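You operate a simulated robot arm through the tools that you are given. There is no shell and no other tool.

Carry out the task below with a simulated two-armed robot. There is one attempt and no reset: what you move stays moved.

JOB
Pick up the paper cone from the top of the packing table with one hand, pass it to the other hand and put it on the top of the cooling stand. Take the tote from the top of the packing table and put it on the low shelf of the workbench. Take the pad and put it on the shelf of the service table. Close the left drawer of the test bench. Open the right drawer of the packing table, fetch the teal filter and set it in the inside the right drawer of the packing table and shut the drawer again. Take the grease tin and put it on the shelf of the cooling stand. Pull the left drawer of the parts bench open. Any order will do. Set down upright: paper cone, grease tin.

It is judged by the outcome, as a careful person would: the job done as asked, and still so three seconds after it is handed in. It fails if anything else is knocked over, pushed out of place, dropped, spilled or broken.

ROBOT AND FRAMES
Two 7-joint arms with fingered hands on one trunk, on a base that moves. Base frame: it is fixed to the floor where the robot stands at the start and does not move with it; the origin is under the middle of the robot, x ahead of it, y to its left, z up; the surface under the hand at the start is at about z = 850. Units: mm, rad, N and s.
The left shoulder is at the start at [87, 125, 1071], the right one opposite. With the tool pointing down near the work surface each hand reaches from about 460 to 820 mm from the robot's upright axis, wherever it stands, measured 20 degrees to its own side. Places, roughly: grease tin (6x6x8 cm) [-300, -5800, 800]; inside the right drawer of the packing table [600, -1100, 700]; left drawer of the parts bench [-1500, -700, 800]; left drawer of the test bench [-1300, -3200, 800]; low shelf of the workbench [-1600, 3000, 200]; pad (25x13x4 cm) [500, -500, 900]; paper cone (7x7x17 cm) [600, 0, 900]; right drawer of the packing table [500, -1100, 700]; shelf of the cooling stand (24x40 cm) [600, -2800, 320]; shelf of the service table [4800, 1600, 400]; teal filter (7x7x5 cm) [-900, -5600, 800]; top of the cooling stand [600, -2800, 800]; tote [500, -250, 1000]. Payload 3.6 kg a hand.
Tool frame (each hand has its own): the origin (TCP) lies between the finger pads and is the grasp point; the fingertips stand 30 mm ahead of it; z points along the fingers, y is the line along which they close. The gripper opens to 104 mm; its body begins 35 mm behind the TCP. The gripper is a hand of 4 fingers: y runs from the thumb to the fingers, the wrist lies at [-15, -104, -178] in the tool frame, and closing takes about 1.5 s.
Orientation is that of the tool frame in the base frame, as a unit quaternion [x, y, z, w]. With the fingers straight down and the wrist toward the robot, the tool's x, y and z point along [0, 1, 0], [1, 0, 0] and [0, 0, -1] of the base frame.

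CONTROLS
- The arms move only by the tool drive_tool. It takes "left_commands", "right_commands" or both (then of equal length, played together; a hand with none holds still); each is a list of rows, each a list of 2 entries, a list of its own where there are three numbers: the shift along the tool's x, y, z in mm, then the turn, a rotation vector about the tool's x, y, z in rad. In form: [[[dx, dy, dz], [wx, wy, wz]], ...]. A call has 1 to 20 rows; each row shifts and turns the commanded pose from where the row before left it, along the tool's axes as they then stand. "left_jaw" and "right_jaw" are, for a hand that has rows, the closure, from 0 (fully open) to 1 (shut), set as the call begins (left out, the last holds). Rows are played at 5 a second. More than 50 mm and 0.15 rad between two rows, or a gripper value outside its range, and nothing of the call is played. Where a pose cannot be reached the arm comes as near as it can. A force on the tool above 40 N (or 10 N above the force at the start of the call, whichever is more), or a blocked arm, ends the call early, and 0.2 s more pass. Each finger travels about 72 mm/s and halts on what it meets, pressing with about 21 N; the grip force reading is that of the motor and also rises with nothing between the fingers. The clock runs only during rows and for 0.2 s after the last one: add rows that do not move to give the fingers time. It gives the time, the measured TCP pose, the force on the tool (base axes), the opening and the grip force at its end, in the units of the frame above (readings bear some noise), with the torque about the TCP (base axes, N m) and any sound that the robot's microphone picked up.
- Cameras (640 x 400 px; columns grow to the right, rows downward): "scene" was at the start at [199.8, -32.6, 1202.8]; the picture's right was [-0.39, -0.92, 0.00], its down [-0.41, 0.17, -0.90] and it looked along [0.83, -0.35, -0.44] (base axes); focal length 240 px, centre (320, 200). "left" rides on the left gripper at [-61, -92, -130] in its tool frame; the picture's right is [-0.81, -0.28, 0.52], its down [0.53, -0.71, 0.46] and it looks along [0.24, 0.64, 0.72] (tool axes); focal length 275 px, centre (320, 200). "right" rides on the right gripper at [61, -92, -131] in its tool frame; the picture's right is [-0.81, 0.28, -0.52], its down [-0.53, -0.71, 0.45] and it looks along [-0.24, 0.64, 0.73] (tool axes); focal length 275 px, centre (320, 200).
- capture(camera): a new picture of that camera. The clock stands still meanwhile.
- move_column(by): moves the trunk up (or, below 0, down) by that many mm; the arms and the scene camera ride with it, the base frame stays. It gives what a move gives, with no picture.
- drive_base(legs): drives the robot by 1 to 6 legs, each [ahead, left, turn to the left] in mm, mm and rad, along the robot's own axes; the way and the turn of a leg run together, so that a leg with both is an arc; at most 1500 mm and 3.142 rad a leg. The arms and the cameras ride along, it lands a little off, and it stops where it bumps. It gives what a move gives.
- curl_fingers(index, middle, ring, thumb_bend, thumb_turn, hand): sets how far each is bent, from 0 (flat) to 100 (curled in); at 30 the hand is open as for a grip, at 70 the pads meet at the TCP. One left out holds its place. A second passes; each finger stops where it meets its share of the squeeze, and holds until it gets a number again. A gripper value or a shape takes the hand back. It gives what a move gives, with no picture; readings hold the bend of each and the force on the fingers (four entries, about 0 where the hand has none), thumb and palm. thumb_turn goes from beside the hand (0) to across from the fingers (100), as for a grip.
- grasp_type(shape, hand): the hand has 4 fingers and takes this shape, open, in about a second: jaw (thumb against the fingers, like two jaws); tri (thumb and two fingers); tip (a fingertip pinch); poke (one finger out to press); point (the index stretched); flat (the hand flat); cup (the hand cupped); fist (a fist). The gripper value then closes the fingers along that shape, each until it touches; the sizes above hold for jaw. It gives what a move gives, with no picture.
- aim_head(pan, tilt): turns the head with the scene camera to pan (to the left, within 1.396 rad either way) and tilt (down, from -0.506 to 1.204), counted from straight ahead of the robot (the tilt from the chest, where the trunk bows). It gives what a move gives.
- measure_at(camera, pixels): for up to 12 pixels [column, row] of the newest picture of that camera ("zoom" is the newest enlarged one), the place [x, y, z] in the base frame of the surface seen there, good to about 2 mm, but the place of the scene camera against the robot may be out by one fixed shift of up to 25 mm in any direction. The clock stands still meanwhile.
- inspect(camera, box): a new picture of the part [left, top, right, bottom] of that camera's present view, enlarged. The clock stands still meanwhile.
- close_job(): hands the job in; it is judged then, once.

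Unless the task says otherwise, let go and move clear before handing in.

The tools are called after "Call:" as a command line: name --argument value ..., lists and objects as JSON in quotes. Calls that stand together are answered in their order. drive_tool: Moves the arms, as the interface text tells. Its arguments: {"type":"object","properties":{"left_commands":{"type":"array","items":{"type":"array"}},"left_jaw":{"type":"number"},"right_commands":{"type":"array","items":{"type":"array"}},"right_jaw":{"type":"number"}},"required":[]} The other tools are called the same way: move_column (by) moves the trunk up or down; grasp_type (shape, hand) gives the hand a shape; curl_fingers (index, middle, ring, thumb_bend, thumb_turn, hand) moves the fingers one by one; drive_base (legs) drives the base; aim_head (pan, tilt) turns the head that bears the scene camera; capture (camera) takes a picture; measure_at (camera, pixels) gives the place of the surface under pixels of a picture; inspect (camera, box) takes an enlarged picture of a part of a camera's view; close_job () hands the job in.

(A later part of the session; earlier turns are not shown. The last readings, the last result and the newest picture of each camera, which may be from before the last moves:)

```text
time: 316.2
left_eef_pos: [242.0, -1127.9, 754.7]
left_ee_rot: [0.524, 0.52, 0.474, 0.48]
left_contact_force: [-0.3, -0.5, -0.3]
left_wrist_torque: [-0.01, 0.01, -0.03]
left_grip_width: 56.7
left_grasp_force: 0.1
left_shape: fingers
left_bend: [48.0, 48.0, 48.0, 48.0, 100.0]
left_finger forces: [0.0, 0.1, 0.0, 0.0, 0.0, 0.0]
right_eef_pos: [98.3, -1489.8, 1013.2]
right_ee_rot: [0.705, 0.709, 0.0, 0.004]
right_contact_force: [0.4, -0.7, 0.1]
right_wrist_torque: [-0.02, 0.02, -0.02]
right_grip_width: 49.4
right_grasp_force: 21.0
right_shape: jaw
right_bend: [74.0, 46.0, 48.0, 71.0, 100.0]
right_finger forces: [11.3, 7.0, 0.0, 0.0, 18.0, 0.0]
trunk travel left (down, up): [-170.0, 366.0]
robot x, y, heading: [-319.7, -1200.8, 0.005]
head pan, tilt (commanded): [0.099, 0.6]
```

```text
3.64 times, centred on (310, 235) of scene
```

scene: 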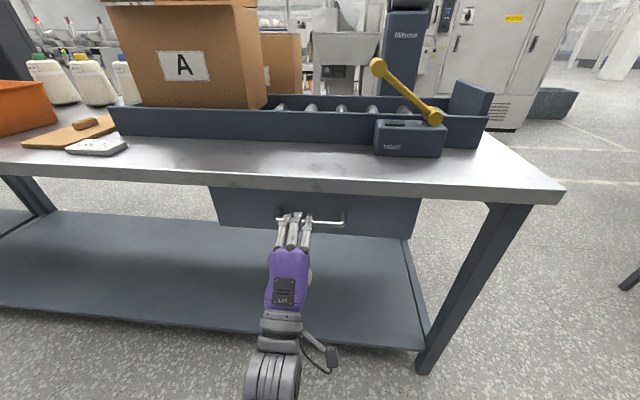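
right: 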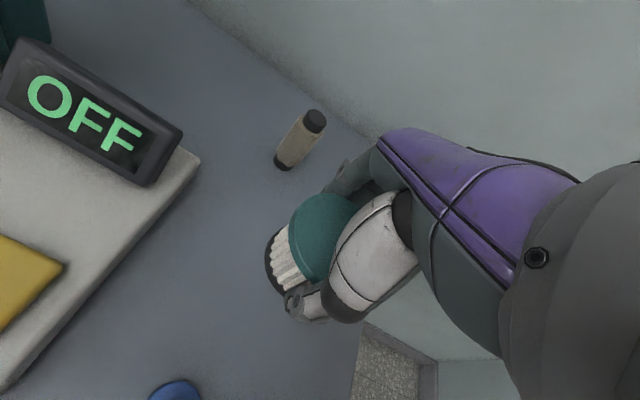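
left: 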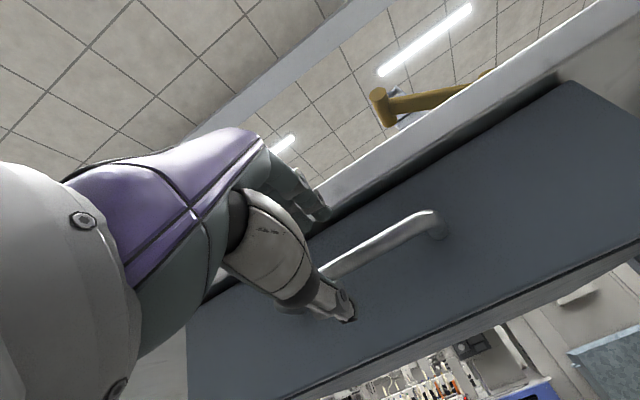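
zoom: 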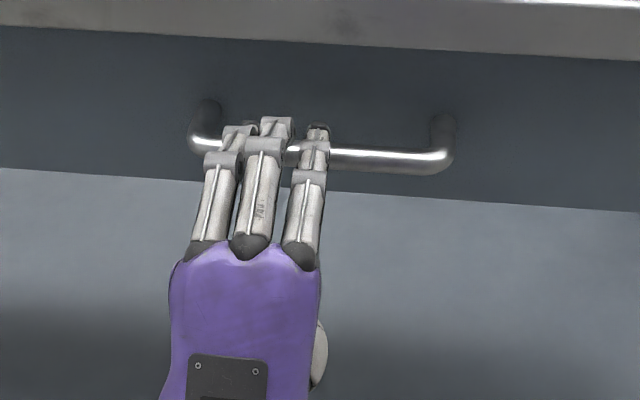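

Fingers are ~26 mm above the bar and the thumb ~40 mm below it, so it will pass between. I'll move 15 mm right (away from the handle's post) and advance 50 mm, watching the force.

Call:
drive_tool --left_commands '[[[-15, 0, 0], [0, 0, 0]], [[0, 1.5, 17], [0, 0, 0]], [[0, 1.5, 17], [0, 0, 0]], [[0, 1.3, 15], [0, 0, 0]], [[0, 0, 0], [0, 0, 0]]]'

Call:
inspect --camera "scene" --box '[240, 180, 380, 290]'

Call:
capture --camera "left"

```text
time: 317.4
left_eef_pos: [290.2, -1141.4, 755.2]
left_ee_rot: [0.524, 0.519, 0.475, 0.48]
left_contact_force: [-0.6, -0.6, 0.0]
left_wrist_torque: [-0.03, 0.05, 0.0]
left_grip_width: 56.6
left_grasp_force: 0.1
left_shape: fingers
left_bend: [48.0, 48.0, 48.0, 48.0, 100.0]
left_finger forces: [0.0, 0.0, 0.0, 0.0, 0.0, 0.0]
right_eef_pos: [98.9, -1489.0, 1013.0]
right_ee_rot: [0.705, 0.709, -0.001, 0.003]
right_contact_force: [-0.4, 0.3, -0.6]
right_wrist_torque: [0.01, 0.03, -0.03]
right_grip_width: 49.0
right_grasp_force: 20.8
right_shape: jaw
right_bend: [74.0, 46.0, 48.0, 71.0, 100.0]
right_finger forces: [11.3, 7.0, 0.0, 0.0, 18.0, 0.1]
trunk travel left (down, up): [-170.0, 366.0]
robot x, y, heading: [-319.9, -1200.2, 0.002]
head pan, tilt (commanded): [0.099, 0.6]
```

```text
3.64 times, centred on (310, 235) of scene
```

zoom: 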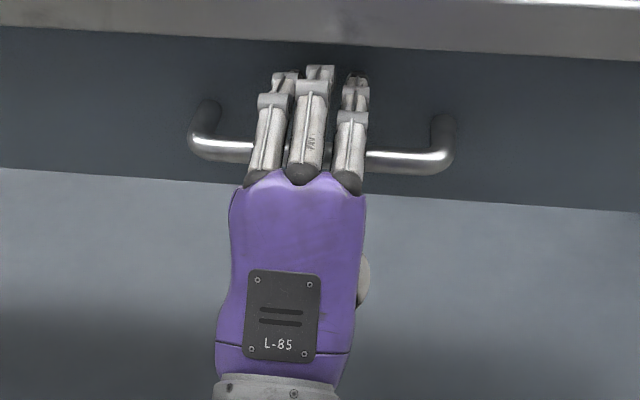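

```text
taken
```

left: 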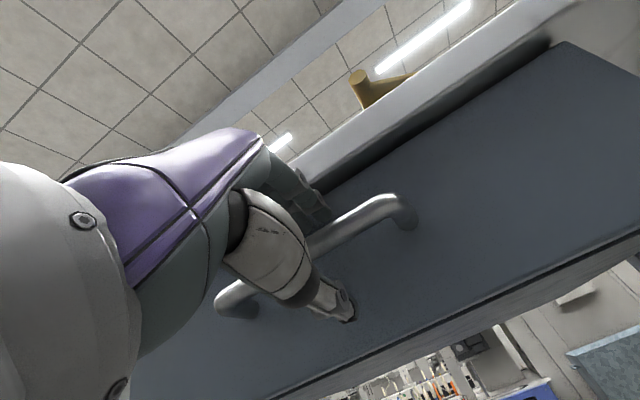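

The bar now lies inside the hand with no contact. I'll close all fingers on it.

Call:
curl_fingers --hand "left" --index 85 --middle 85 --ring 85 --thumb_bend 80

Call:
inspect --camera "scene" --box '[240, 180, 380, 290]'

Call:
capture --camera "left"

```text
time: 318.4
left_eef_pos: [290.4, -1142.2, 754.5]
left_ee_rot: [0.524, 0.519, 0.474, 0.48]
left_contact_force: [-0.4, 0.9, 1.5]
left_wrist_torque: [0.11, 0.17, -0.33]
left_grip_width: 0.0
left_grasp_force: 22.2
left_shape: fingers
left_bend: [75.0, 79.0, 77.0, 75.0, 100.0]
left_finger forces: [0.0, 8.2, 9.3, 0.0, 27.7, 0.0]
right_eef_pos: [97.9, -1488.5, 1013.4]
right_ee_rot: [0.705, 0.709, 0.0, 0.004]
right_contact_force: [-0.1, 0.3, -0.5]
right_wrist_torque: [0.0, 0.0, -0.02]
right_grip_width: 49.4
right_grasp_force: 20.9
right_shape: jaw
right_bend: [74.0, 46.0, 48.0, 71.0, 100.0]
right_finger forces: [11.4, 6.9, 0.1, 0.0, 18.0, 0.1]
trunk travel left (down, up): [-170.0, 366.0]
robot x, y, heading: [-316.8, -1198.8, -0.0]
head pan, tilt (commanded): [0.099, 0.6]
```

```text
3.64 times, centred on (310, 235) of scene
```

zoom: 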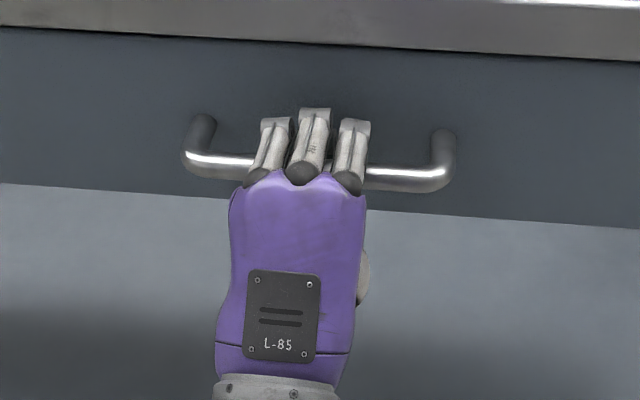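

```text
taken
```

left: 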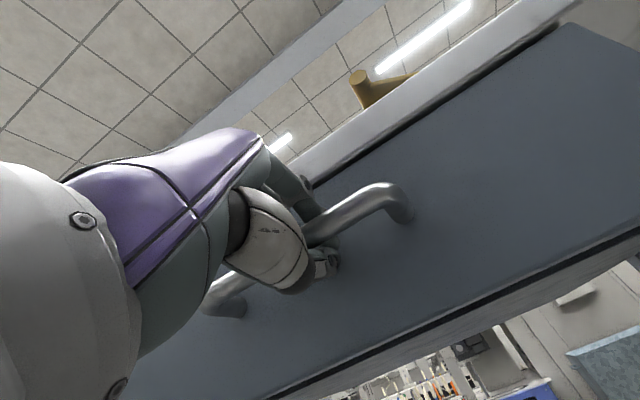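

The fingers have hooked round the bar. I'll pull the drawer open by driving straight back 260 mm.

Call:
drive_base --legs '[[-130, 0, 0], [-130, 0, 0]]'

Call:
aim_head --pan 0.0 --tilt 0.8

Call:
capture --camera "scene"

```text
time: 320.6
left_eef_pos: [31.5, -1142.6, 755.5]
left_ee_rot: [0.525, 0.519, 0.473, 0.481]
left_contact_force: [0.1, 11.1, -1.4]
left_wrist_torque: [0.12, 0.16, -0.24]
left_grip_width: 0.0
left_grasp_force: 23.5
left_shape: fingers
left_bend: [76.0, 79.0, 77.0, 75.0, 100.0]
left_finger forces: [0.0, 11.0, 8.9, 0.1, 27.9, 0.0]
right_eef_pos: [-161.5, -1490.5, 1013.5]
right_ee_rot: [0.706, 0.709, 0.0, 0.004]
right_contact_force: [0.1, 0.9, -0.4]
right_wrist_torque: [0.0, -0.02, 0.02]
right_grip_width: 49.3
right_grasp_force: 21.3
right_shape: jaw
right_bend: [74.0, 46.0, 48.0, 71.0, 100.0]
right_finger forces: [11.3, 7.0, 0.1, 0.0, 18.0, 0.1]
trunk travel left (down, up): [-170.0, 366.0]
robot x, y, heading: [-578.9, -1200.9, 0.005]
head pan, tilt (commanded): [0.099, 0.6]
```

```text
time: 321.3
left_eef_pos: [29.0, -1141.5, 755.4]
left_ee_rot: [0.524, 0.519, 0.475, 0.48]
left_contact_force: [-0.4, 7.5, 0.4]
left_wrist_torque: [0.12, 0.12, -0.22]
left_grip_width: 0.3
left_grasp_force: 22.9
left_shape: fingers
left_bend: [76.0, 79.0, 77.0, 75.0, 100.0]
left_finger forces: [0.0, 9.4, 8.5, 0.1, 27.7, 0.1]
right_eef_pos: [-162.0, -1490.1, 1012.9]
right_ee_rot: [0.706, 0.708, 0.0, 0.003]
right_contact_force: [0.7, 0.4, -0.4]
right_wrist_torque: [0.01, 0.0, 0.02]
right_grip_width: 49.7
right_grasp_force: 21.4
right_shape: jaw
right_bend: [74.0, 46.0, 48.0, 71.0, 100.0]
right_finger forces: [11.3, 7.0, 0.1, 0.1, 18.0, 0.0]
trunk travel left (down, up): [-170.0, 366.0]
robot x, y, heading: [-577.1, -1200.4, 0.001]
head pan, tilt (commanded): [0.0, 0.799]
```

```text
taken
```

scene: 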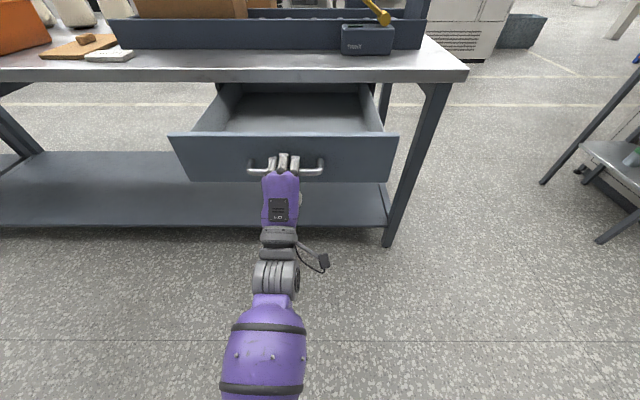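

The drawer is open and empty. I'll measure its inside.

Call:
measure_at --camera "scene" --pixels '[[300, 115], [290, 128], [230, 125], [360, 125], [180, 137], [390, 137], [300, 100], [225, 100], [375, 105], [290, 80], [285, 165]]'

```text
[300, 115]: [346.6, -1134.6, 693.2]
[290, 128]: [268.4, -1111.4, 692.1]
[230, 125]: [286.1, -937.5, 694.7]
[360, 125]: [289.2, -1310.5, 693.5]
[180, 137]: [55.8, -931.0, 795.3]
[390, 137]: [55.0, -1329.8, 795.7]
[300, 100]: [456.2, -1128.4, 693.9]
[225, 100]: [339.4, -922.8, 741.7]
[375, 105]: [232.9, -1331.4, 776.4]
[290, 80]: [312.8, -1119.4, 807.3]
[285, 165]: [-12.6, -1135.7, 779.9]
```

The drawer's floor is at z≈706, free from x≈80 to 312. It's a bit far for the right arm, so I'll drive 110 mm closer and draw the left hand back by the same amount to keep the drawer open.

Call:
drive_base --legs '[[110, 0, 0]]'

Call:
drive_tool --left_commands '[[[0, -1.7, -20], [0, 0, 0]], [[0, -1.7, -20], [0, 0, 0]], [[0, -1.7, -20], [0, 0, 0]], [[0, -1.7, -20], [0, 0, 0]], [[0, -1.7, -20], [0, 0, 0]], [[0, -0.9, -10], [0, 0, 0]], [[0, 0, 0], [0, 0, 0]]]'

Call:
capture --camera "scene"

```text
time: 322.5
left_eef_pos: [140.9, -1142.5, 753.9]
left_ee_rot: [0.524, 0.52, 0.475, 0.48]
left_contact_force: [-0.8, 4.8, -0.4]
left_wrist_torque: [0.11, 0.17, -0.31]
left_grip_width: 0.0
left_grasp_force: 23.2
left_shape: fingers
left_bend: [76.0, 79.0, 77.0, 75.0, 100.0]
left_finger forces: [0.0, 9.3, 8.8, 0.1, 28.0, 0.1]
right_eef_pos: [-51.7, -1489.0, 1013.5]
right_ee_rot: [0.706, 0.709, 0.0, 0.004]
right_contact_force: [-0.3, 0.0, -1.2]
right_wrist_torque: [0.01, 0.02, 0.04]
right_grip_width: 49.8
right_grasp_force: 20.7
right_shape: jaw
right_bend: [74.0, 46.0, 48.0, 71.0, 100.0]
right_finger forces: [11.3, 7.0, 0.1, 0.0, 18.1, 0.0]
trunk travel left (down, up): [-170.0, 366.0]
robot x, y, heading: [-469.0, -1204.9, 0.004]
head pan, tilt (commanded): [0.0, 0.799]
```

```text
time: 323.9
left_eef_pos: [44.9, -1141.6, 759.3]
left_ee_rot: [0.528, 0.51, 0.48, 0.48]
left_contact_force: [-0.2, -0.3, -21.0]
left_wrist_torque: [-0.16, 0.3, -0.55]
left_grip_width: 0.1
left_grasp_force: 36.0
left_shape: fingers
left_bend: [78.0, 78.0, 76.0, 75.0, 100.0]
left_finger forces: [0.1, 14.5, 13.9, 0.1, 43.3, 0.0]
right_eef_pos: [-51.8, -1490.3, 1013.3]
right_ee_rot: [0.705, 0.709, 0.0, 0.002]
right_contact_force: [-0.3, -0.4, -1.0]
right_wrist_torque: [-0.02, 0.0, 0.01]
right_grip_width: 49.4
right_grasp_force: 21.8
right_shape: jaw
right_bend: [74.0, 46.0, 48.0, 71.0, 100.0]
right_finger forces: [11.3, 7.0, 0.0, 0.0, 18.0, 0.0]
trunk travel left (down, up): [-170.0, 366.0]
robot x, y, heading: [-471.6, -1199.7, 0.0]
head pan, tilt (commanded): [0.0, 0.799]
stopped in row 6 (left hand): the force on the tool passed its limit at 45 N (the readings are from after the stop); the commanded pose is now the measured one
```

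```text
taken
```

scene: 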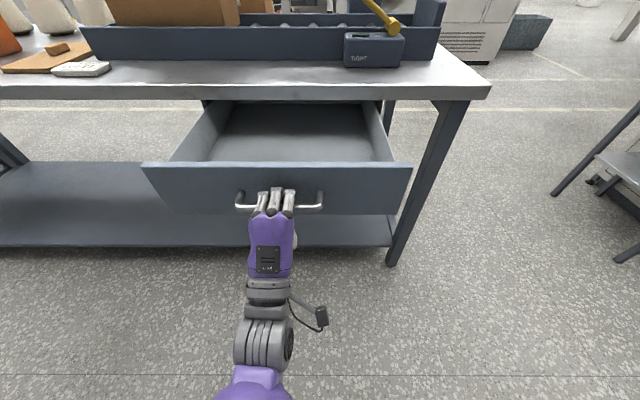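

The drawer is open ~245 mm; the hand had drifted up 5 mm and strained against the bar. I'll ease it down to relieve the force.

Call:
drive_tool --left_commands '[[[0, -2, 0], [0, 0, 0]], [[0, -2, 0], [0, 0, 0]], [[0, -1, 0], [0, 0, 0]], [[0, 0, 0], [0, 0, 0]]]'

Call:
measure_at --camera "scene" --pixels '[[160, 165], [400, 165], [280, 150], [290, 130], [280, 165], [270, 95]]'

```text
time: 324.9
left_eef_pos: [44.7, -1142.8, 758.5]
left_ee_rot: [0.524, 0.509, 0.482, 0.483]
left_contact_force: [0.9, -1.6, -17.1]
left_wrist_torque: [-0.08, 0.34, -0.63]
left_grip_width: 0.1
left_grasp_force: 34.3
left_shape: fingers
left_bend: [78.0, 78.0, 76.0, 75.0, 100.0]
left_finger forces: [0.0, 14.0, 14.0, 0.1, 40.4, 0.1]
right_eef_pos: [-52.0, -1489.7, 1012.7]
right_ee_rot: [0.706, 0.708, -0.001, 0.003]
right_contact_force: [0.1, -0.3, -0.5]
right_wrist_torque: [0.02, -0.01, -0.03]
right_grip_width: 49.3
right_grasp_force: 20.9
right_shape: jaw
right_bend: [74.0, 46.0, 48.0, 71.0, 100.0]
right_finger forces: [11.4, 7.1, 0.1, 0.0, 18.0, 0.0]
trunk travel left (down, up): [-170.0, 366.0]
robot x, y, heading: [-467.1, -1201.2, 0.004]
head pan, tilt (commanded): [0.0, 0.799]
```

```text
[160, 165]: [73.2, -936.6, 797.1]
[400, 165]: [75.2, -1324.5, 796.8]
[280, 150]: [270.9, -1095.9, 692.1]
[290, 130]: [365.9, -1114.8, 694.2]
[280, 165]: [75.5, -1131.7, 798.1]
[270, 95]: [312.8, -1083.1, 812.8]
```

Call:
drive_tool --left_commands '[[[0, -3, 0], [0, 0, 0]], [[0, -3, 0], [0, 0, 0]], [[0, -3, 0], [0, 0, 0]], [[0, 0, 0], [0, 0, 0]]]'

```text
time: 325.9
left_eef_pos: [42.8, -1140.5, 753.0]
left_ee_rot: [0.522, 0.507, 0.485, 0.485]
left_contact_force: [1.4, -1.9, 9.6]
left_wrist_torque: [0.22, 0.01, -0.3]
left_grip_width: 0.0
left_grasp_force: 17.5
left_shape: fingers
left_bend: [80.0, 79.0, 77.0, 76.0, 100.0]
left_finger forces: [0.1, 6.0, 7.1, 0.0, 21.4, 0.0]
right_eef_pos: [-53.1, -1491.8, 1014.2]
right_ee_rot: [0.706, 0.708, 0.0, 0.004]
right_contact_force: [0.4, -0.6, -0.1]
right_wrist_torque: [0.01, 0.01, 0.01]
right_grip_width: 49.4
right_grasp_force: 21.4
right_shape: jaw
right_bend: [74.0, 46.0, 48.0, 71.0, 100.0]
right_finger forces: [11.2, 6.9, 0.1, 0.2, 18.0, 0.0]
trunk travel left (down, up): [-170.0, 366.0]
robot x, y, heading: [-469.1, -1198.5, 0.008]
head pan, tilt (commanded): [0.0, 0.799]
```

The strain is gone. Now I'll bring the right hand with the filter over the open drawer.

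Call:
drive_tool --right_commands '[[[33, 31, 10], [0, 0, 0]], [[33, 31, 10], [0, 0, 0]], [[33, 31, 10], [0, 0, 0]], [[33, 31, 10], [0, 0, 0]], [[33, 31, 10], [0, 0, 0]], [[33, 31, 10], [0, 0, 0]], [[33, 31, 10], [0, 0, 0]], [[33, 31, 10], [0, 0, 0]], [[0, 0, 0], [0, 0, 0]]]'

Call:
capture --camera "scene"

Call:
capture --camera "right"

```text
time: 327.9
left_eef_pos: [42.7, -1141.4, 751.0]
left_ee_rot: [0.523, 0.507, 0.485, 0.484]
left_contact_force: [-0.3, -0.4, 9.5]
left_wrist_torque: [0.19, 0.05, -0.21]
left_grip_width: 0.1
left_grasp_force: 16.2
left_shape: fingers
left_bend: [81.0, 80.0, 77.0, 76.0, 100.0]
left_finger forces: [0.0, 5.3, 8.1, 0.1, 19.4, 0.0]
right_eef_pos: [194.4, -1226.4, 934.5]
right_ee_rot: [0.706, 0.708, 0.0, 0.003]
right_contact_force: [0.6, 0.1, -1.3]
right_wrist_torque: [0.04, 0.0, 0.01]
right_grip_width: 49.4
right_grasp_force: 21.4
right_shape: jaw
right_bend: [74.0, 46.0, 48.0, 71.0, 100.0]
right_finger forces: [11.3, 7.0, 0.0, 0.1, 18.0, 0.0]
trunk travel left (down, up): [-170.0, 366.0]
robot x, y, heading: [-472.1, -1200.7, 0.004]
head pan, tilt (commanded): [0.0, 0.799]
```

```text
taken
```

scene: 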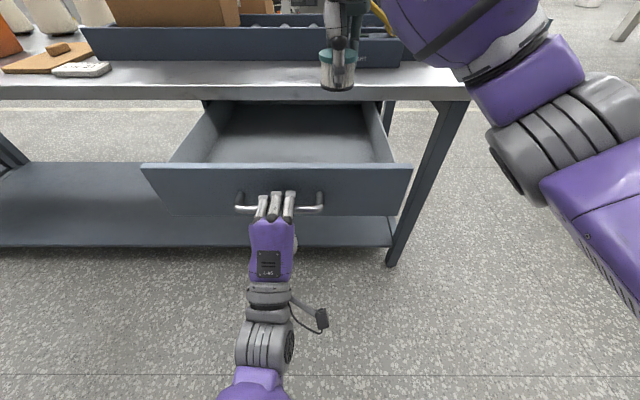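

```text
taken
```

right: 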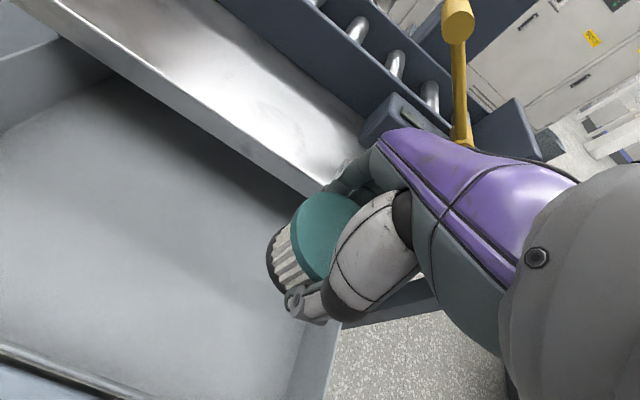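

Call:
measure_at --camera "right" --pixels '[[150, 200], [200, 300], [300, 350], [325, 340], [60, 370], [230, 150], [100, 330], [280, 250]]'

```text
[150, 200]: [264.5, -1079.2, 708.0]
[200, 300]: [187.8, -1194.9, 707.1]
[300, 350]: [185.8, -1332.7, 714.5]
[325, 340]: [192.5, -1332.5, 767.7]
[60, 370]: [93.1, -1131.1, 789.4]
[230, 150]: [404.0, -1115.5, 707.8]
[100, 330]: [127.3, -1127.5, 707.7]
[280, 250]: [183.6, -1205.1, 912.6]
```

The drawer floor is at z≈707.5. I'll lower the filter to just above it, then touch down gently.

Call:
drive_tool --right_commands '[[[0, 0, 40], [0, 0, 0]], [[0, 0, 40], [0, 0, 0]], [[0, 0, 40], [0, 0, 0]], [[0, 0, 40], [0, 0, 0]], [[0, 0, 15], [0, 0, 0]], [[0, 0, 5], [0, 0, 0]], [[0, 0, 3], [0, 0, 0]], [[0, 0, 2], [0, 0, 0]], [[0, 0, 0], [0, 0, 0]]]'

Call:
capture --camera "right"

Call:
capture --camera "scene"

```text
time: 329.9
left_eef_pos: [42.2, -1140.7, 751.5]
left_ee_rot: [0.522, 0.508, 0.485, 0.484]
left_contact_force: [-0.3, 1.0, 6.4]
left_wrist_torque: [0.19, 0.08, -0.23]
left_grip_width: 0.1
left_grasp_force: 17.9
left_shape: fingers
left_bend: [81.0, 80.0, 77.0, 76.0, 100.0]
left_finger forces: [0.1, 5.6, 8.3, 0.1, 20.6, 0.1]
right_eef_pos: [195.8, -1226.4, 749.3]
right_ee_rot: [0.706, 0.708, 0.0, 0.004]
right_contact_force: [-0.3, -0.4, 0.2]
right_wrist_torque: [-0.02, -0.02, 0.03]
right_grip_width: 49.3
right_grasp_force: 20.9
right_shape: jaw
right_bend: [74.0, 46.0, 48.0, 71.0, 100.0]
right_finger forces: [11.3, 7.1, 0.0, 0.0, 17.8, 0.1]
trunk travel left (down, up): [-170.0, 366.0]
robot x, y, heading: [-470.7, -1199.3, 0.006]
head pan, tilt (commanded): [0.0, 0.799]
```

```text
taken
```

right: 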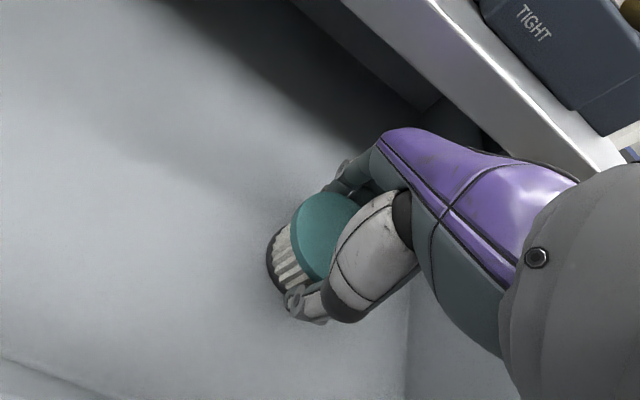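

```text
taken
```

scene: 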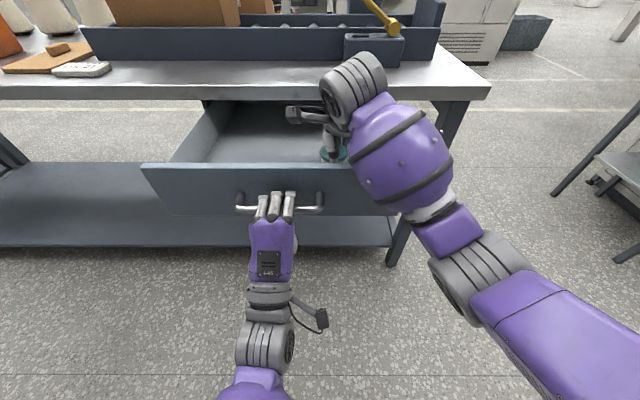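

No touch yet. I'll check the right forearm's clearance over the drawer front, then go down in 1–2 mm steps.

Call:
measure_at --camera "scene" --pixels '[[390, 205], [365, 185], [420, 215], [440, 290], [350, 170]]'

Call:
drive_tool --right_commands '[[[0, 0, 2], [0, 0, 0]], [[0, 0, 1], [0, 0, 0]], [[0, 0, 1], [0, 0, 0]], [[0, 0, 1], [0, 0, 0]], [[0, 0, 0], [0, 0, 0]]]'

```text
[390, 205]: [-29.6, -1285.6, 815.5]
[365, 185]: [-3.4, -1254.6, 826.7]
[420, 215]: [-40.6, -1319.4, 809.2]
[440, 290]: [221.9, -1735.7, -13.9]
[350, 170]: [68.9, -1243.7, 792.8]
```

```text
time: 331.1
left_eef_pos: [42.4, -1141.3, 751.9]
left_ee_rot: [0.523, 0.508, 0.484, 0.484]
left_contact_force: [2.0, 1.1, 1.4]
left_wrist_torque: [0.13, 0.14, -0.28]
left_grip_width: 0.0
left_grasp_force: 17.6
left_shape: fingers
left_bend: [81.0, 80.0, 77.0, 76.0, 100.0]
left_finger forces: [0.0, 6.8, 9.2, 0.0, 19.7, 0.0]
right_eef_pos: [196.2, -1227.1, 747.2]
right_ee_rot: [0.706, 0.708, 0.004, 0.005]
right_contact_force: [-0.4, -0.5, 25.2]
right_wrist_torque: [-0.03, 0.02, -0.01]
right_grip_width: 50.4
right_grasp_force: 21.5
right_shape: jaw
right_bend: [74.0, 45.0, 48.0, 71.0, 100.0]
right_finger forces: [12.6, 8.4, 0.0, 0.1, 22.0, 0.0]
trunk travel left (down, up): [-170.0, 366.0]
robot x, y, heading: [-470.0, -1199.6, 0.002]
head pan, tilt (commanded): [0.0, 0.799]
```

The filter is down (25 N). I'll open the right hand and lift it out.

Call:
drive_tool --right_commands '[[[0, 0, -2], [0, 0, 0]], [[0, 0, 0], [0, 0, 0]], [[0, 0, 0], [0, 0, 0]], [[0, 0, 0], [0, 0, 0]], [[0, 0, 0], [0, 0, 0]], [[0, 0, 0], [0, 0, 0]], [[0, 0, 0], [0, 0, 0]]]' --right_jaw 0

Call:
drive_tool --right_commands '[[[0, 0, -20], [0, 0, 0]], [[0, 0, -40], [0, 0, 0]], [[0, 0, -40], [0, 0, 0]], [[0, 0, -40], [0, 0, 0]], [[0, 0, -40], [0, 0, 0]], [[0, 0, 0], [0, 0, 0]]]' --right_jaw 0

Call:
capture --camera "right"

```text
time: 332.7
left_eef_pos: [42.6, -1141.8, 752.0]
left_ee_rot: [0.523, 0.508, 0.484, 0.484]
left_contact_force: [0.5, -0.4, 5.7]
left_wrist_torque: [0.17, 0.1, -0.27]
left_grip_width: 0.2
left_grasp_force: 17.5
left_shape: fingers
left_bend: [81.0, 80.0, 77.0, 76.0, 100.0]
left_finger forces: [0.0, 6.0, 8.4, 0.0, 20.9, 0.1]
right_eef_pos: [196.2, -1227.3, 746.2]
right_ee_rot: [0.706, 0.708, -0.001, 0.004]
right_contact_force: [1.1, 0.3, -0.1]
right_wrist_torque: [0.03, -0.02, 0.0]
right_grip_width: 103.5
right_grasp_force: 0.0
right_shape: jaw
right_bend: [30.0, 30.0, 30.0, 30.0, 98.0]
right_finger forces: [0.0, 0.0, 0.1, 0.0, 0.0, 0.1]
trunk travel left (down, up): [-170.0, 366.0]
robot x, y, heading: [-466.8, -1200.3, 0.003]
head pan, tilt (commanded): [0.0, 0.799]
```

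```text
time: 334.1
left_eef_pos: [41.9, -1140.9, 750.1]
left_ee_rot: [0.524, 0.508, 0.484, 0.484]
left_contact_force: [-0.4, 0.7, 5.9]
left_wrist_torque: [0.16, 0.1, -0.25]
left_grip_width: 0.1
left_grasp_force: 17.1
left_shape: fingers
left_bend: [81.0, 80.0, 77.0, 76.0, 100.0]
left_finger forces: [0.1, 5.8, 8.4, 0.0, 20.6, 0.1]
right_eef_pos: [195.1, -1226.3, 926.3]
right_ee_rot: [0.706, 0.708, 0.0, 0.004]
right_contact_force: [0.7, -0.4, 0.3]
right_wrist_torque: [-0.01, -0.02, -0.02]
right_grip_width: 103.7
right_grasp_force: 0.1
right_shape: jaw
right_bend: [30.0, 30.0, 30.0, 30.0, 98.0]
right_finger forces: [0.1, 0.0, 0.1, 0.1, 0.0, 0.0]
trunk travel left (down, up): [-170.0, 366.0]
robot x, y, heading: [-468.9, -1197.9, 0.002]
head pan, tilt (commanded): [0.0, 0.799]
```

```text
taken
```

right: 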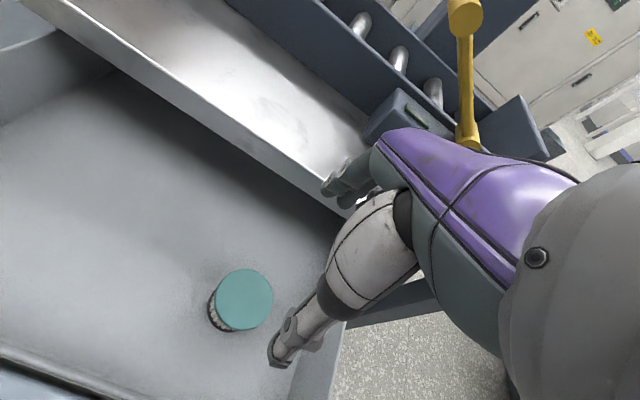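

The filter sits in the drawer. I'll draw the right hand back out of the way, then close the drawer by driving forward with the left hand still on the bar.

Call:
drive_tool --right_commands '[[[-30, -30, -10], [0, 0, 0]], [[-30, -30, -10], [0, 0, 0]], [[-30, -30, -10], [0, 0, 0]], [[-30, -30, -10], [0, 0, 0]], [[-30, -30, -10], [0, 0, 0]], [[-30, -30, -10], [0, 0, 0]], [[-30, -30, -10], [0, 0, 0]], [[-30, -20, -10], [0, 0, 0]], [[0, 0, 0], [0, 0, 0]]]'

Call:
drive_base --legs '[[120, 0, 0], [115, 0, 0]]'

Call:
capture --camera "scene"

```text
time: 336.1
left_eef_pos: [43.2, -1140.8, 751.5]
left_ee_rot: [0.523, 0.507, 0.484, 0.484]
left_contact_force: [0.7, 1.1, 5.5]
left_wrist_torque: [0.15, 0.09, -0.26]
left_grip_width: 0.0
left_grasp_force: 17.8
left_shape: fingers
left_bend: [81.0, 80.0, 77.0, 77.0, 100.0]
left_finger forces: [0.0, 6.2, 8.8, 0.0, 20.3, 0.0]
right_eef_pos: [-34.1, -1467.0, 1006.3]
right_ee_rot: [0.706, 0.708, 0.0, 0.004]
right_contact_force: [0.1, 0.4, 0.8]
right_wrist_torque: [0.0, 0.03, 0.01]
right_grip_width: 103.9
right_grasp_force: 0.2
right_shape: jaw
right_bend: [30.0, 30.0, 30.0, 30.0, 97.0]
right_finger forces: [0.0, 0.0, 0.0, 0.0, 0.0, 0.0]
trunk travel left (down, up): [-170.0, 366.0]
robot x, y, heading: [-473.4, -1197.7, 0.004]
head pan, tilt (commanded): [0.0, 0.799]
```

```text
time: 338.2
left_eef_pos: [278.7, -1140.8, 751.2]
left_ee_rot: [0.524, 0.508, 0.483, 0.483]
left_contact_force: [-0.3, -3.1, 4.7]
left_wrist_torque: [0.18, 0.14, -0.3]
left_grip_width: 0.1
left_grasp_force: 17.6
left_shape: fingers
left_bend: [82.0, 80.0, 77.0, 77.0, 100.0]
left_finger forces: [0.1, 5.6, 9.2, 0.0, 19.9, 0.0]
right_eef_pos: [201.5, -1467.1, 1006.7]
right_ee_rot: [0.705, 0.709, 0.001, 0.004]
right_contact_force: [0.2, 0.2, -0.1]
right_wrist_torque: [-0.01, 0.01, -0.02]
right_grip_width: 104.0
right_grasp_force: 0.2
right_shape: jaw
right_bend: [30.0, 30.0, 30.0, 30.0, 97.0]
right_finger forces: [0.0, 0.0, 0.1, 0.1, 0.0, 0.0]
trunk travel left (down, up): [-170.0, 366.0]
robot x, y, heading: [-233.3, -1199.3, 0.004]
head pan, tilt (commanded): [0.0, 0.799]
```

```text
taken
```

scene: 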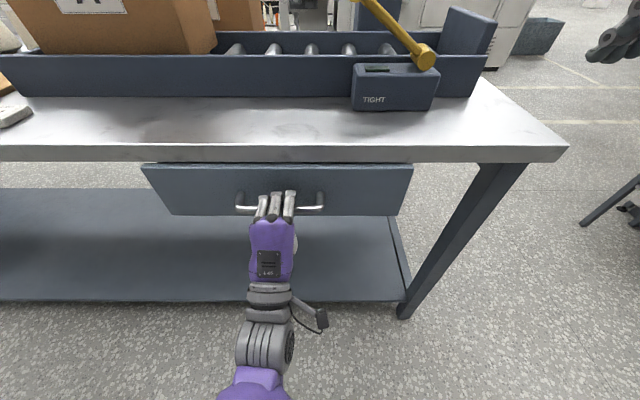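

Nearly closed; I'll measure how far the drawer front still stands out compared with its closed place (x≈332 true / 331 scene).

Call:
measure_at --camera "scene" --pixels '[[200, 190], [350, 190], [160, 175], [400, 175], [280, 155]]'

```text
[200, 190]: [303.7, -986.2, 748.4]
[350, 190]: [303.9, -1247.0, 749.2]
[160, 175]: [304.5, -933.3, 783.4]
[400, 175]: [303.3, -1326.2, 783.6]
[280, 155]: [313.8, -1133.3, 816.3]
```

27 mm remain. I'll push the drawer home with the arm.

Call:
drive_tool --left_commands '[[[0, 0.6, 10], [0, 0, 0]], [[0, 0.6, 10], [0, 0, 0]], [[0, 0.4, 6], [0, 0, 0]], [[0, 0.2, 3], [0, 0, 0]], [[0, 0, 0], [0, 0, 0]]]'

Call:
capture --camera "scene"

Call:
measure_at --camera "scene" --pixels '[[200, 185], [350, 185], [180, 175], [390, 175]]'

```text
time: 339.4
left_eef_pos: [306.1, -1140.1, 750.9]
left_ee_rot: [0.523, 0.508, 0.484, 0.484]
left_contact_force: [-22.1, -0.5, -2.5]
left_wrist_torque: [0.17, 0.36, -0.38]
left_grip_width: 0.0
left_grasp_force: 27.0
left_shape: fingers
left_bend: [82.0, 80.0, 78.0, 78.0, 100.0]
left_finger forces: [0.1, 5.2, 8.0, 0.0, 40.9, 0.1]
right_eef_pos: [200.2, -1466.7, 1007.1]
right_ee_rot: [0.706, 0.708, 0.0, 0.004]
right_contact_force: [0.0, -0.2, 0.2]
right_wrist_torque: [-0.01, 0.01, -0.01]
right_grip_width: 103.7
right_grasp_force: 0.1
right_shape: jaw
right_bend: [30.0, 30.0, 30.0, 30.0, 97.0]
right_finger forces: [0.0, 0.1, 0.0, 0.0, 0.1, 0.1]
trunk travel left (down, up): [-170.0, 366.0]
robot x, y, heading: [-234.2, -1201.3, 0.0]
head pan, tilt (commanded): [0.0, 0.799]
```

```text
taken
```

scene: 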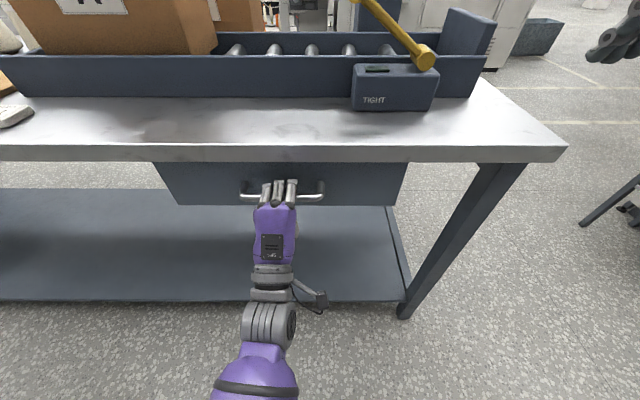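

```text
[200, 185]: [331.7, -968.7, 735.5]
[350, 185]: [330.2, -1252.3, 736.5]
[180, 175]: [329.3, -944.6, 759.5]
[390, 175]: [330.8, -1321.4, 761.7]
```

The drawer is fully closed (front at x≈331). I'll open the fingers and withdraw straight back.

Call:
curl_fingers --hand "left" --index 47 --middle 47 --ring 47 --thumb_bend 44

Call:
drive_tool --left_commands '[[[0, -1, -10], [0, 0, 0]], [[0, -1.2, -20], [0, 0, 0]], [[0, -1.2, -20], [0, 0, 0]], [[0, -1.2, -20], [0, 0, 0]], [[0, 0, 0], [0, 0, 0]]]'

Call:
capture --camera "scene"

Call:
measure_at --camera "scene" --pixels '[[200, 185], [350, 185], [180, 175], [390, 175]]'

```text
time: 339.8
left_eef_pos: [302.6, -1140.4, 754.1]
left_ee_rot: [0.521, 0.505, 0.486, 0.487]
left_contact_force: [-40.8, -1.6, -5.8]
left_wrist_torque: [-0.07, -0.63, 0.31]
left_grip_width: 41.8
left_grasp_force: 21.0
left_shape: fingers
left_bend: [73.0, 52.0, 51.0, 44.0, 99.0]
left_finger forces: [18.1, 7.8, 14.8, 0.0, 0.0, 0.1]
right_eef_pos: [198.1, -1465.6, 1008.8]
right_ee_rot: [0.705, 0.709, 0.001, 0.005]
right_contact_force: [0.5, 0.3, 0.5]
right_wrist_torque: [0.01, -0.04, 0.0]
right_grip_width: 103.8
right_grasp_force: 0.2
right_shape: jaw
right_bend: [30.0, 30.0, 30.0, 30.0, 97.0]
right_finger forces: [0.0, 0.0, 0.0, 0.0, 0.1, 0.0]
trunk travel left (down, up): [-170.0, 366.0]
robot x, y, heading: [-234.7, -1198.9, 0.003]
head pan, tilt (commanded): [0.0, 0.799]
stopped (left hand): the force on the tool passed its limit at 48 N (the readings are from after the stop); the commanded pose is now the measured one
```

```text
time: 341.0
left_eef_pos: [259.5, -1139.0, 802.6]
left_ee_rot: [0.484, 0.479, 0.516, 0.52]
left_contact_force: [-5.8, -1.2, -6.1]
left_wrist_torque: [-0.01, 0.49, 0.0]
left_grip_width: 76.1
left_grasp_force: 3.7
left_shape: fingers
left_bend: [47.0, 47.0, 47.0, 36.0, 99.0]
left_finger forces: [0.0, 0.1, 0.0, 0.0, 8.0, 0.1]
right_eef_pos: [201.1, -1465.3, 1006.4]
right_ee_rot: [0.706, 0.709, 0.001, 0.004]
right_contact_force: [0.5, 0.2, 0.3]
right_wrist_torque: [0.02, -0.04, 0.01]
right_grip_width: 104.0
right_grasp_force: 0.0
right_shape: jaw
right_bend: [30.0, 30.0, 30.0, 30.0, 97.0]
right_finger forces: [0.1, 0.1, 0.1, 0.0, 0.1, 0.0]
trunk travel left (down, up): [-170.0, 366.0]
robot x, y, heading: [-235.0, -1198.1, 0.006]
head pan, tilt (commanded): [0.0, 0.799]
stopped in row 5 (left hand): the arm was blocked; the commanded pose is now the measured one
```

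```text
taken
```

scene: 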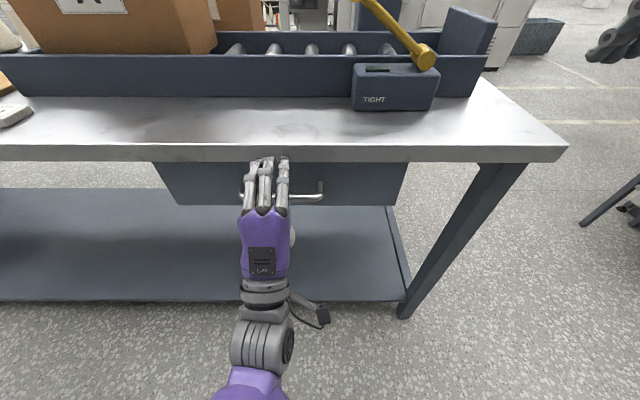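

```text
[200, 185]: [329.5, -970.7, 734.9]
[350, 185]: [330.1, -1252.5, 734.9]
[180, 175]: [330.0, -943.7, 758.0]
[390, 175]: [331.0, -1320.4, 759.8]
```

The drawer stayed shut (x≈330), but the hand slid up and its thumb now rests on the bar. I'll lift slightly, then withdraw backward.

Call:
drive_tool --left_commands '[[[0, 8, -2], [0, 0, 0]], [[0, 6, -4], [0, 0, 0]], [[0, 0, -15], [0, 0, 0]], [[0, 0, -20], [0, 0, 0]], [[0, 0, -25], [0, 0, 0]], [[0, 0, -30], [0, 0, 0]], [[0, 0, 0], [0, 0, 0]]]'

Call:
capture --camera "scene"

Call:
measure_at --camera "scene" --pixels '[[200, 185], [350, 185], [180, 175], [390, 175]]'

```text
time: 342.1
left_eef_pos: [223.1, -1136.2, 875.0]
left_ee_rot: [0.429, 0.432, 0.559, 0.562]
left_contact_force: [0.0, 0.2, -0.2]
left_wrist_torque: [0.04, -0.02, 0.02]
left_grip_width: 63.6
left_grasp_force: 0.1
left_shape: fingers
left_bend: [47.0, 47.0, 47.0, 44.0, 99.0]
left_finger forces: [0.1, 0.0, 0.1, 0.1, 0.1, 0.0]
right_eef_pos: [202.6, -1465.5, 1005.6]
right_ee_rot: [0.705, 0.709, 0.0, 0.004]
right_contact_force: [1.0, 0.3, 0.4]
right_wrist_torque: [0.01, -0.01, -0.01]
right_grip_width: 104.0
right_grasp_force: 0.0
right_shape: jaw
right_bend: [30.0, 30.0, 30.0, 30.0, 97.0]
right_finger forces: [0.1, 0.0, 0.0, 0.0, 0.1, 0.0]
trunk travel left (down, up): [-170.0, 366.0]
robot x, y, heading: [-230.6, -1204.3, 0.001]
head pan, tilt (commanded): [0.0, 0.799]
stopped in row 5 (left hand): the arm was blocked; the commanded pose is now the measured one
```

```text
taken
```

scene: 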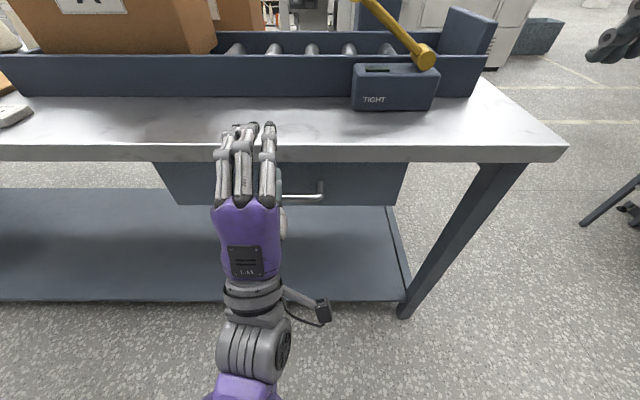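

```text
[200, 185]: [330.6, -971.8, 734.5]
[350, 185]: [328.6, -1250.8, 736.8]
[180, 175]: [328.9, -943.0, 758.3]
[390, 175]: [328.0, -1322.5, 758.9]
```

The arm's elbow is blocked by my own body when drawing back, but the hand is free of the handle and the drawer is shut. I'll back the base away instead.

Call:
drive_base --legs '[[-300, 0, 0]]'

Call:
move_column --by 230

Call:
aim_head --pan 0.3 --tilt 0.7

Call:
capture --camera "scene"

```text
time: 344.2
left_eef_pos: [-79.4, -1139.3, 876.3]
left_ee_rot: [0.428, 0.431, 0.56, 0.563]
left_contact_force: [-0.5, -0.6, -0.4]
left_wrist_torque: [0.0, 0.04, -0.02]
left_grip_width: 63.8
left_grasp_force: 0.1
left_shape: fingers
left_bend: [47.0, 47.0, 47.0, 44.0, 99.0]
left_finger forces: [0.0, 0.0, 0.1, 0.1, 0.1, 0.0]
right_eef_pos: [-99.8, -1468.0, 1006.3]
right_ee_rot: [0.705, 0.709, 0.0, 0.004]
right_contact_force: [-0.8, -0.7, 0.3]
right_wrist_torque: [-0.07, -0.04, -0.03]
right_grip_width: 103.7
right_grasp_force: 0.1
right_shape: jaw
right_bend: [30.0, 30.0, 30.0, 30.0, 97.0]
right_finger forces: [0.0, 0.0, 0.1, 0.0, 0.0, 0.0]
trunk travel left (down, up): [-170.0, 366.0]
robot x, y, heading: [-539.5, -1196.4, -0.002]
head pan, tilt (commanded): [0.0, 0.799]
```

```text
time: 346.6
left_eef_pos: [-74.7, -1138.5, 1125.7]
left_ee_rot: [0.418, 0.412, 0.571, 0.574]
left_contact_force: [-0.8, -0.5, -0.4]
left_wrist_torque: [0.01, -0.01, 0.06]
left_grip_width: 64.0
left_grasp_force: 0.1
left_shape: fingers
left_bend: [47.0, 47.0, 47.0, 44.0, 99.0]
left_finger forces: [0.1, 0.0, 0.1, 0.0, 0.1, 0.0]
right_eef_pos: [-99.8, -1467.4, 1236.2]
right_ee_rot: [0.706, 0.708, 0.0, 0.004]
right_contact_force: [0.0, 0.3, 0.1]
right_wrist_torque: [0.05, 0.01, -0.02]
right_grip_width: 103.6
right_grasp_force: 0.1
right_shape: jaw
right_bend: [30.0, 30.0, 30.0, 30.0, 97.0]
right_finger forces: [0.0, 0.1, 0.0, 0.0, 0.0, 0.0]
trunk travel left (down, up): [-400.0, 136.0]
robot x, y, heading: [-535.0, -1202.7, 0.003]
head pan, tilt (commanded): [0.0, 0.799]
```

```text
time: 347.4
left_eef_pos: [-74.9, -1138.3, 1126.0]
left_ee_rot: [0.416, 0.414, 0.573, 0.573]
left_contact_force: [-1.0, -0.6, -0.1]
left_wrist_torque: [-0.02, 0.03, 0.01]
left_grip_width: 63.9
left_grasp_force: 0.1
left_shape: fingers
left_bend: [47.0, 47.0, 47.0, 44.0, 99.0]
left_finger forces: [0.0, 0.0, 0.0, 0.0, 0.1, 0.0]
right_eef_pos: [-98.5, -1468.1, 1236.5]
right_ee_rot: [0.706, 0.708, 0.0, 0.003]
right_contact_force: [0.5, 0.6, -0.1]
right_wrist_torque: [-0.02, 0.03, -0.03]
right_grip_width: 103.9
right_grasp_force: 0.1
right_shape: jaw
right_bend: [30.0, 30.0, 30.0, 30.0, 97.0]
right_finger forces: [0.1, 0.0, 0.1, 0.1, 0.1, 0.1]
trunk travel left (down, up): [-400.0, 136.0]
robot x, y, heading: [-537.5, -1201.8, -0.001]
head pan, tilt (commanded): [0.3, 0.7]
```

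```text
taken
```

scene: 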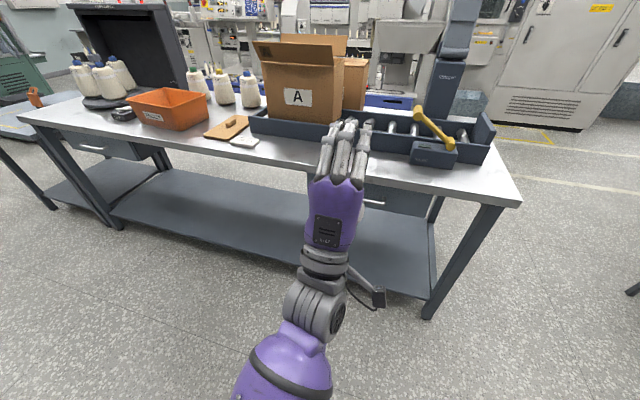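

The drawer is closed and the hand free. Next is the parts bench behind me: I'll turn round to face −x and look.

Call:
drive_base --legs '[[0, 0, 1.571], [0, 0, 1.571]]'

Call:
aim_head --pan -0.3 --tilt 0.5

Call:
capture --camera "scene"

```text
time: 355.4
left_eef_pos: [-997.4, -1256.5, 1126.9]
left_ee_rot: [-0.411, 0.418, 0.577, -0.568]
left_contact_force: [-0.7, 0.7, -0.4]
left_wrist_torque: [0.0, -0.02, -0.01]
left_grip_width: 63.9
left_grasp_force: 0.1
left_shape: fingers
left_bend: [47.0, 47.0, 47.0, 44.0, 99.0]
left_finger forces: [0.1, 0.0, 0.1, 0.0, 0.0, 0.0]
right_eef_pos: [-967.9, -927.3, 1235.3]
right_ee_rot: [-0.703, 0.711, 0.004, 0.0]
right_contact_force: [0.8, 0.2, -0.8]
right_wrist_torque: [-0.02, -0.04, -0.02]
right_grip_width: 103.6
right_grasp_force: 0.0
right_shape: jaw
right_bend: [30.0, 30.0, 30.0, 30.0, 97.0]
right_finger forces: [0.1, 0.1, 0.0, 0.0, 0.0, 0.0]
trunk travel left (down, up): [-400.0, 136.0]
robot x, y, heading: [-533.6, -1201.4, 3.124]
head pan, tilt (commanded): [0.3, 0.7]
```

```text
time: 356.4
left_eef_pos: [-996.3, -1256.2, 1128.2]
left_ee_rot: [-0.41, 0.417, 0.578, -0.569]
left_contact_force: [-1.0, 0.7, 0.2]
left_wrist_torque: [0.0, 0.0, -0.04]
left_grip_width: 63.8
left_grasp_force: 0.0
left_shape: fingers
left_bend: [47.0, 47.0, 47.0, 44.0, 99.0]
left_finger forces: [0.0, 0.0, 0.1, 0.1, 0.0, 0.0]
right_eef_pos: [-968.1, -928.7, 1236.6]
right_ee_rot: [-0.704, 0.71, 0.004, 0.0]
right_contact_force: [0.5, -0.1, -0.1]
right_wrist_torque: [0.01, -0.03, -0.02]
right_grip_width: 103.9
right_grasp_force: 0.0
right_shape: jaw
right_bend: [30.0, 30.0, 30.0, 30.0, 97.0]
right_finger forces: [0.1, 0.0, 0.0, 0.0, 0.1, 0.0]
trunk travel left (down, up): [-400.0, 136.0]
robot x, y, heading: [-535.1, -1198.1, 3.13]
head pan, tilt (commanded): [-0.3, 0.499]
```

```text
taken
```

scene: 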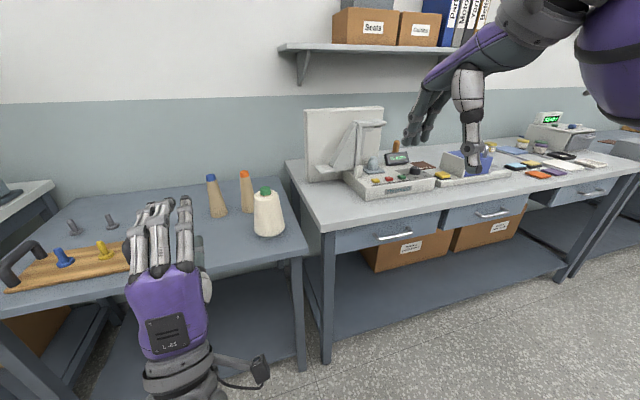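

Three drawer fronts are visible on the bench at right: handles at (395,236), (490,213) and (598,190). I'll measure them.

Call:
measure_at --camera "scene" --pixels '[[395, 236], [375, 238], [413, 233], [360, 240], [430, 225], [490, 213], [510, 211], [595, 191], [335, 240], [395, 222], [330, 215], [620, 175]]'

Call:
inspect --camera "scene" --box '[290, 160, 640, 300]'

```text
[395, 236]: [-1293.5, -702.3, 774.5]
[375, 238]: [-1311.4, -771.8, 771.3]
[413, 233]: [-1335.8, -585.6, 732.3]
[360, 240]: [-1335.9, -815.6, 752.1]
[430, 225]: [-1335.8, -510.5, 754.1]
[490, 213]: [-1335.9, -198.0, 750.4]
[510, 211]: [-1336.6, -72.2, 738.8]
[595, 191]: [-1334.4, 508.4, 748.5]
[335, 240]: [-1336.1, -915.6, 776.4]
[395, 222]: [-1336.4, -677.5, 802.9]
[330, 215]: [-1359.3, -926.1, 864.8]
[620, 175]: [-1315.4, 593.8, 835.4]
```

```text
1.83 times, centred on (465, 230) of scene
```

zoom: 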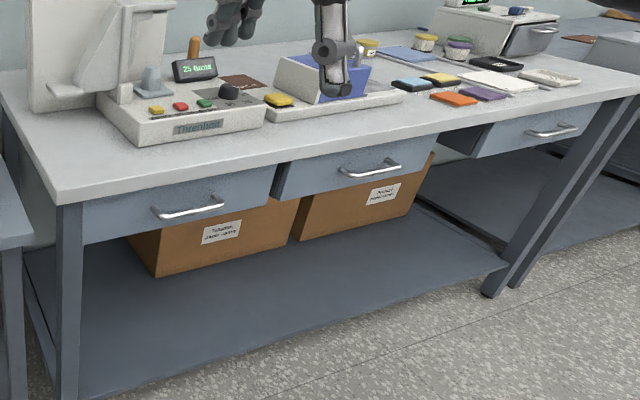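

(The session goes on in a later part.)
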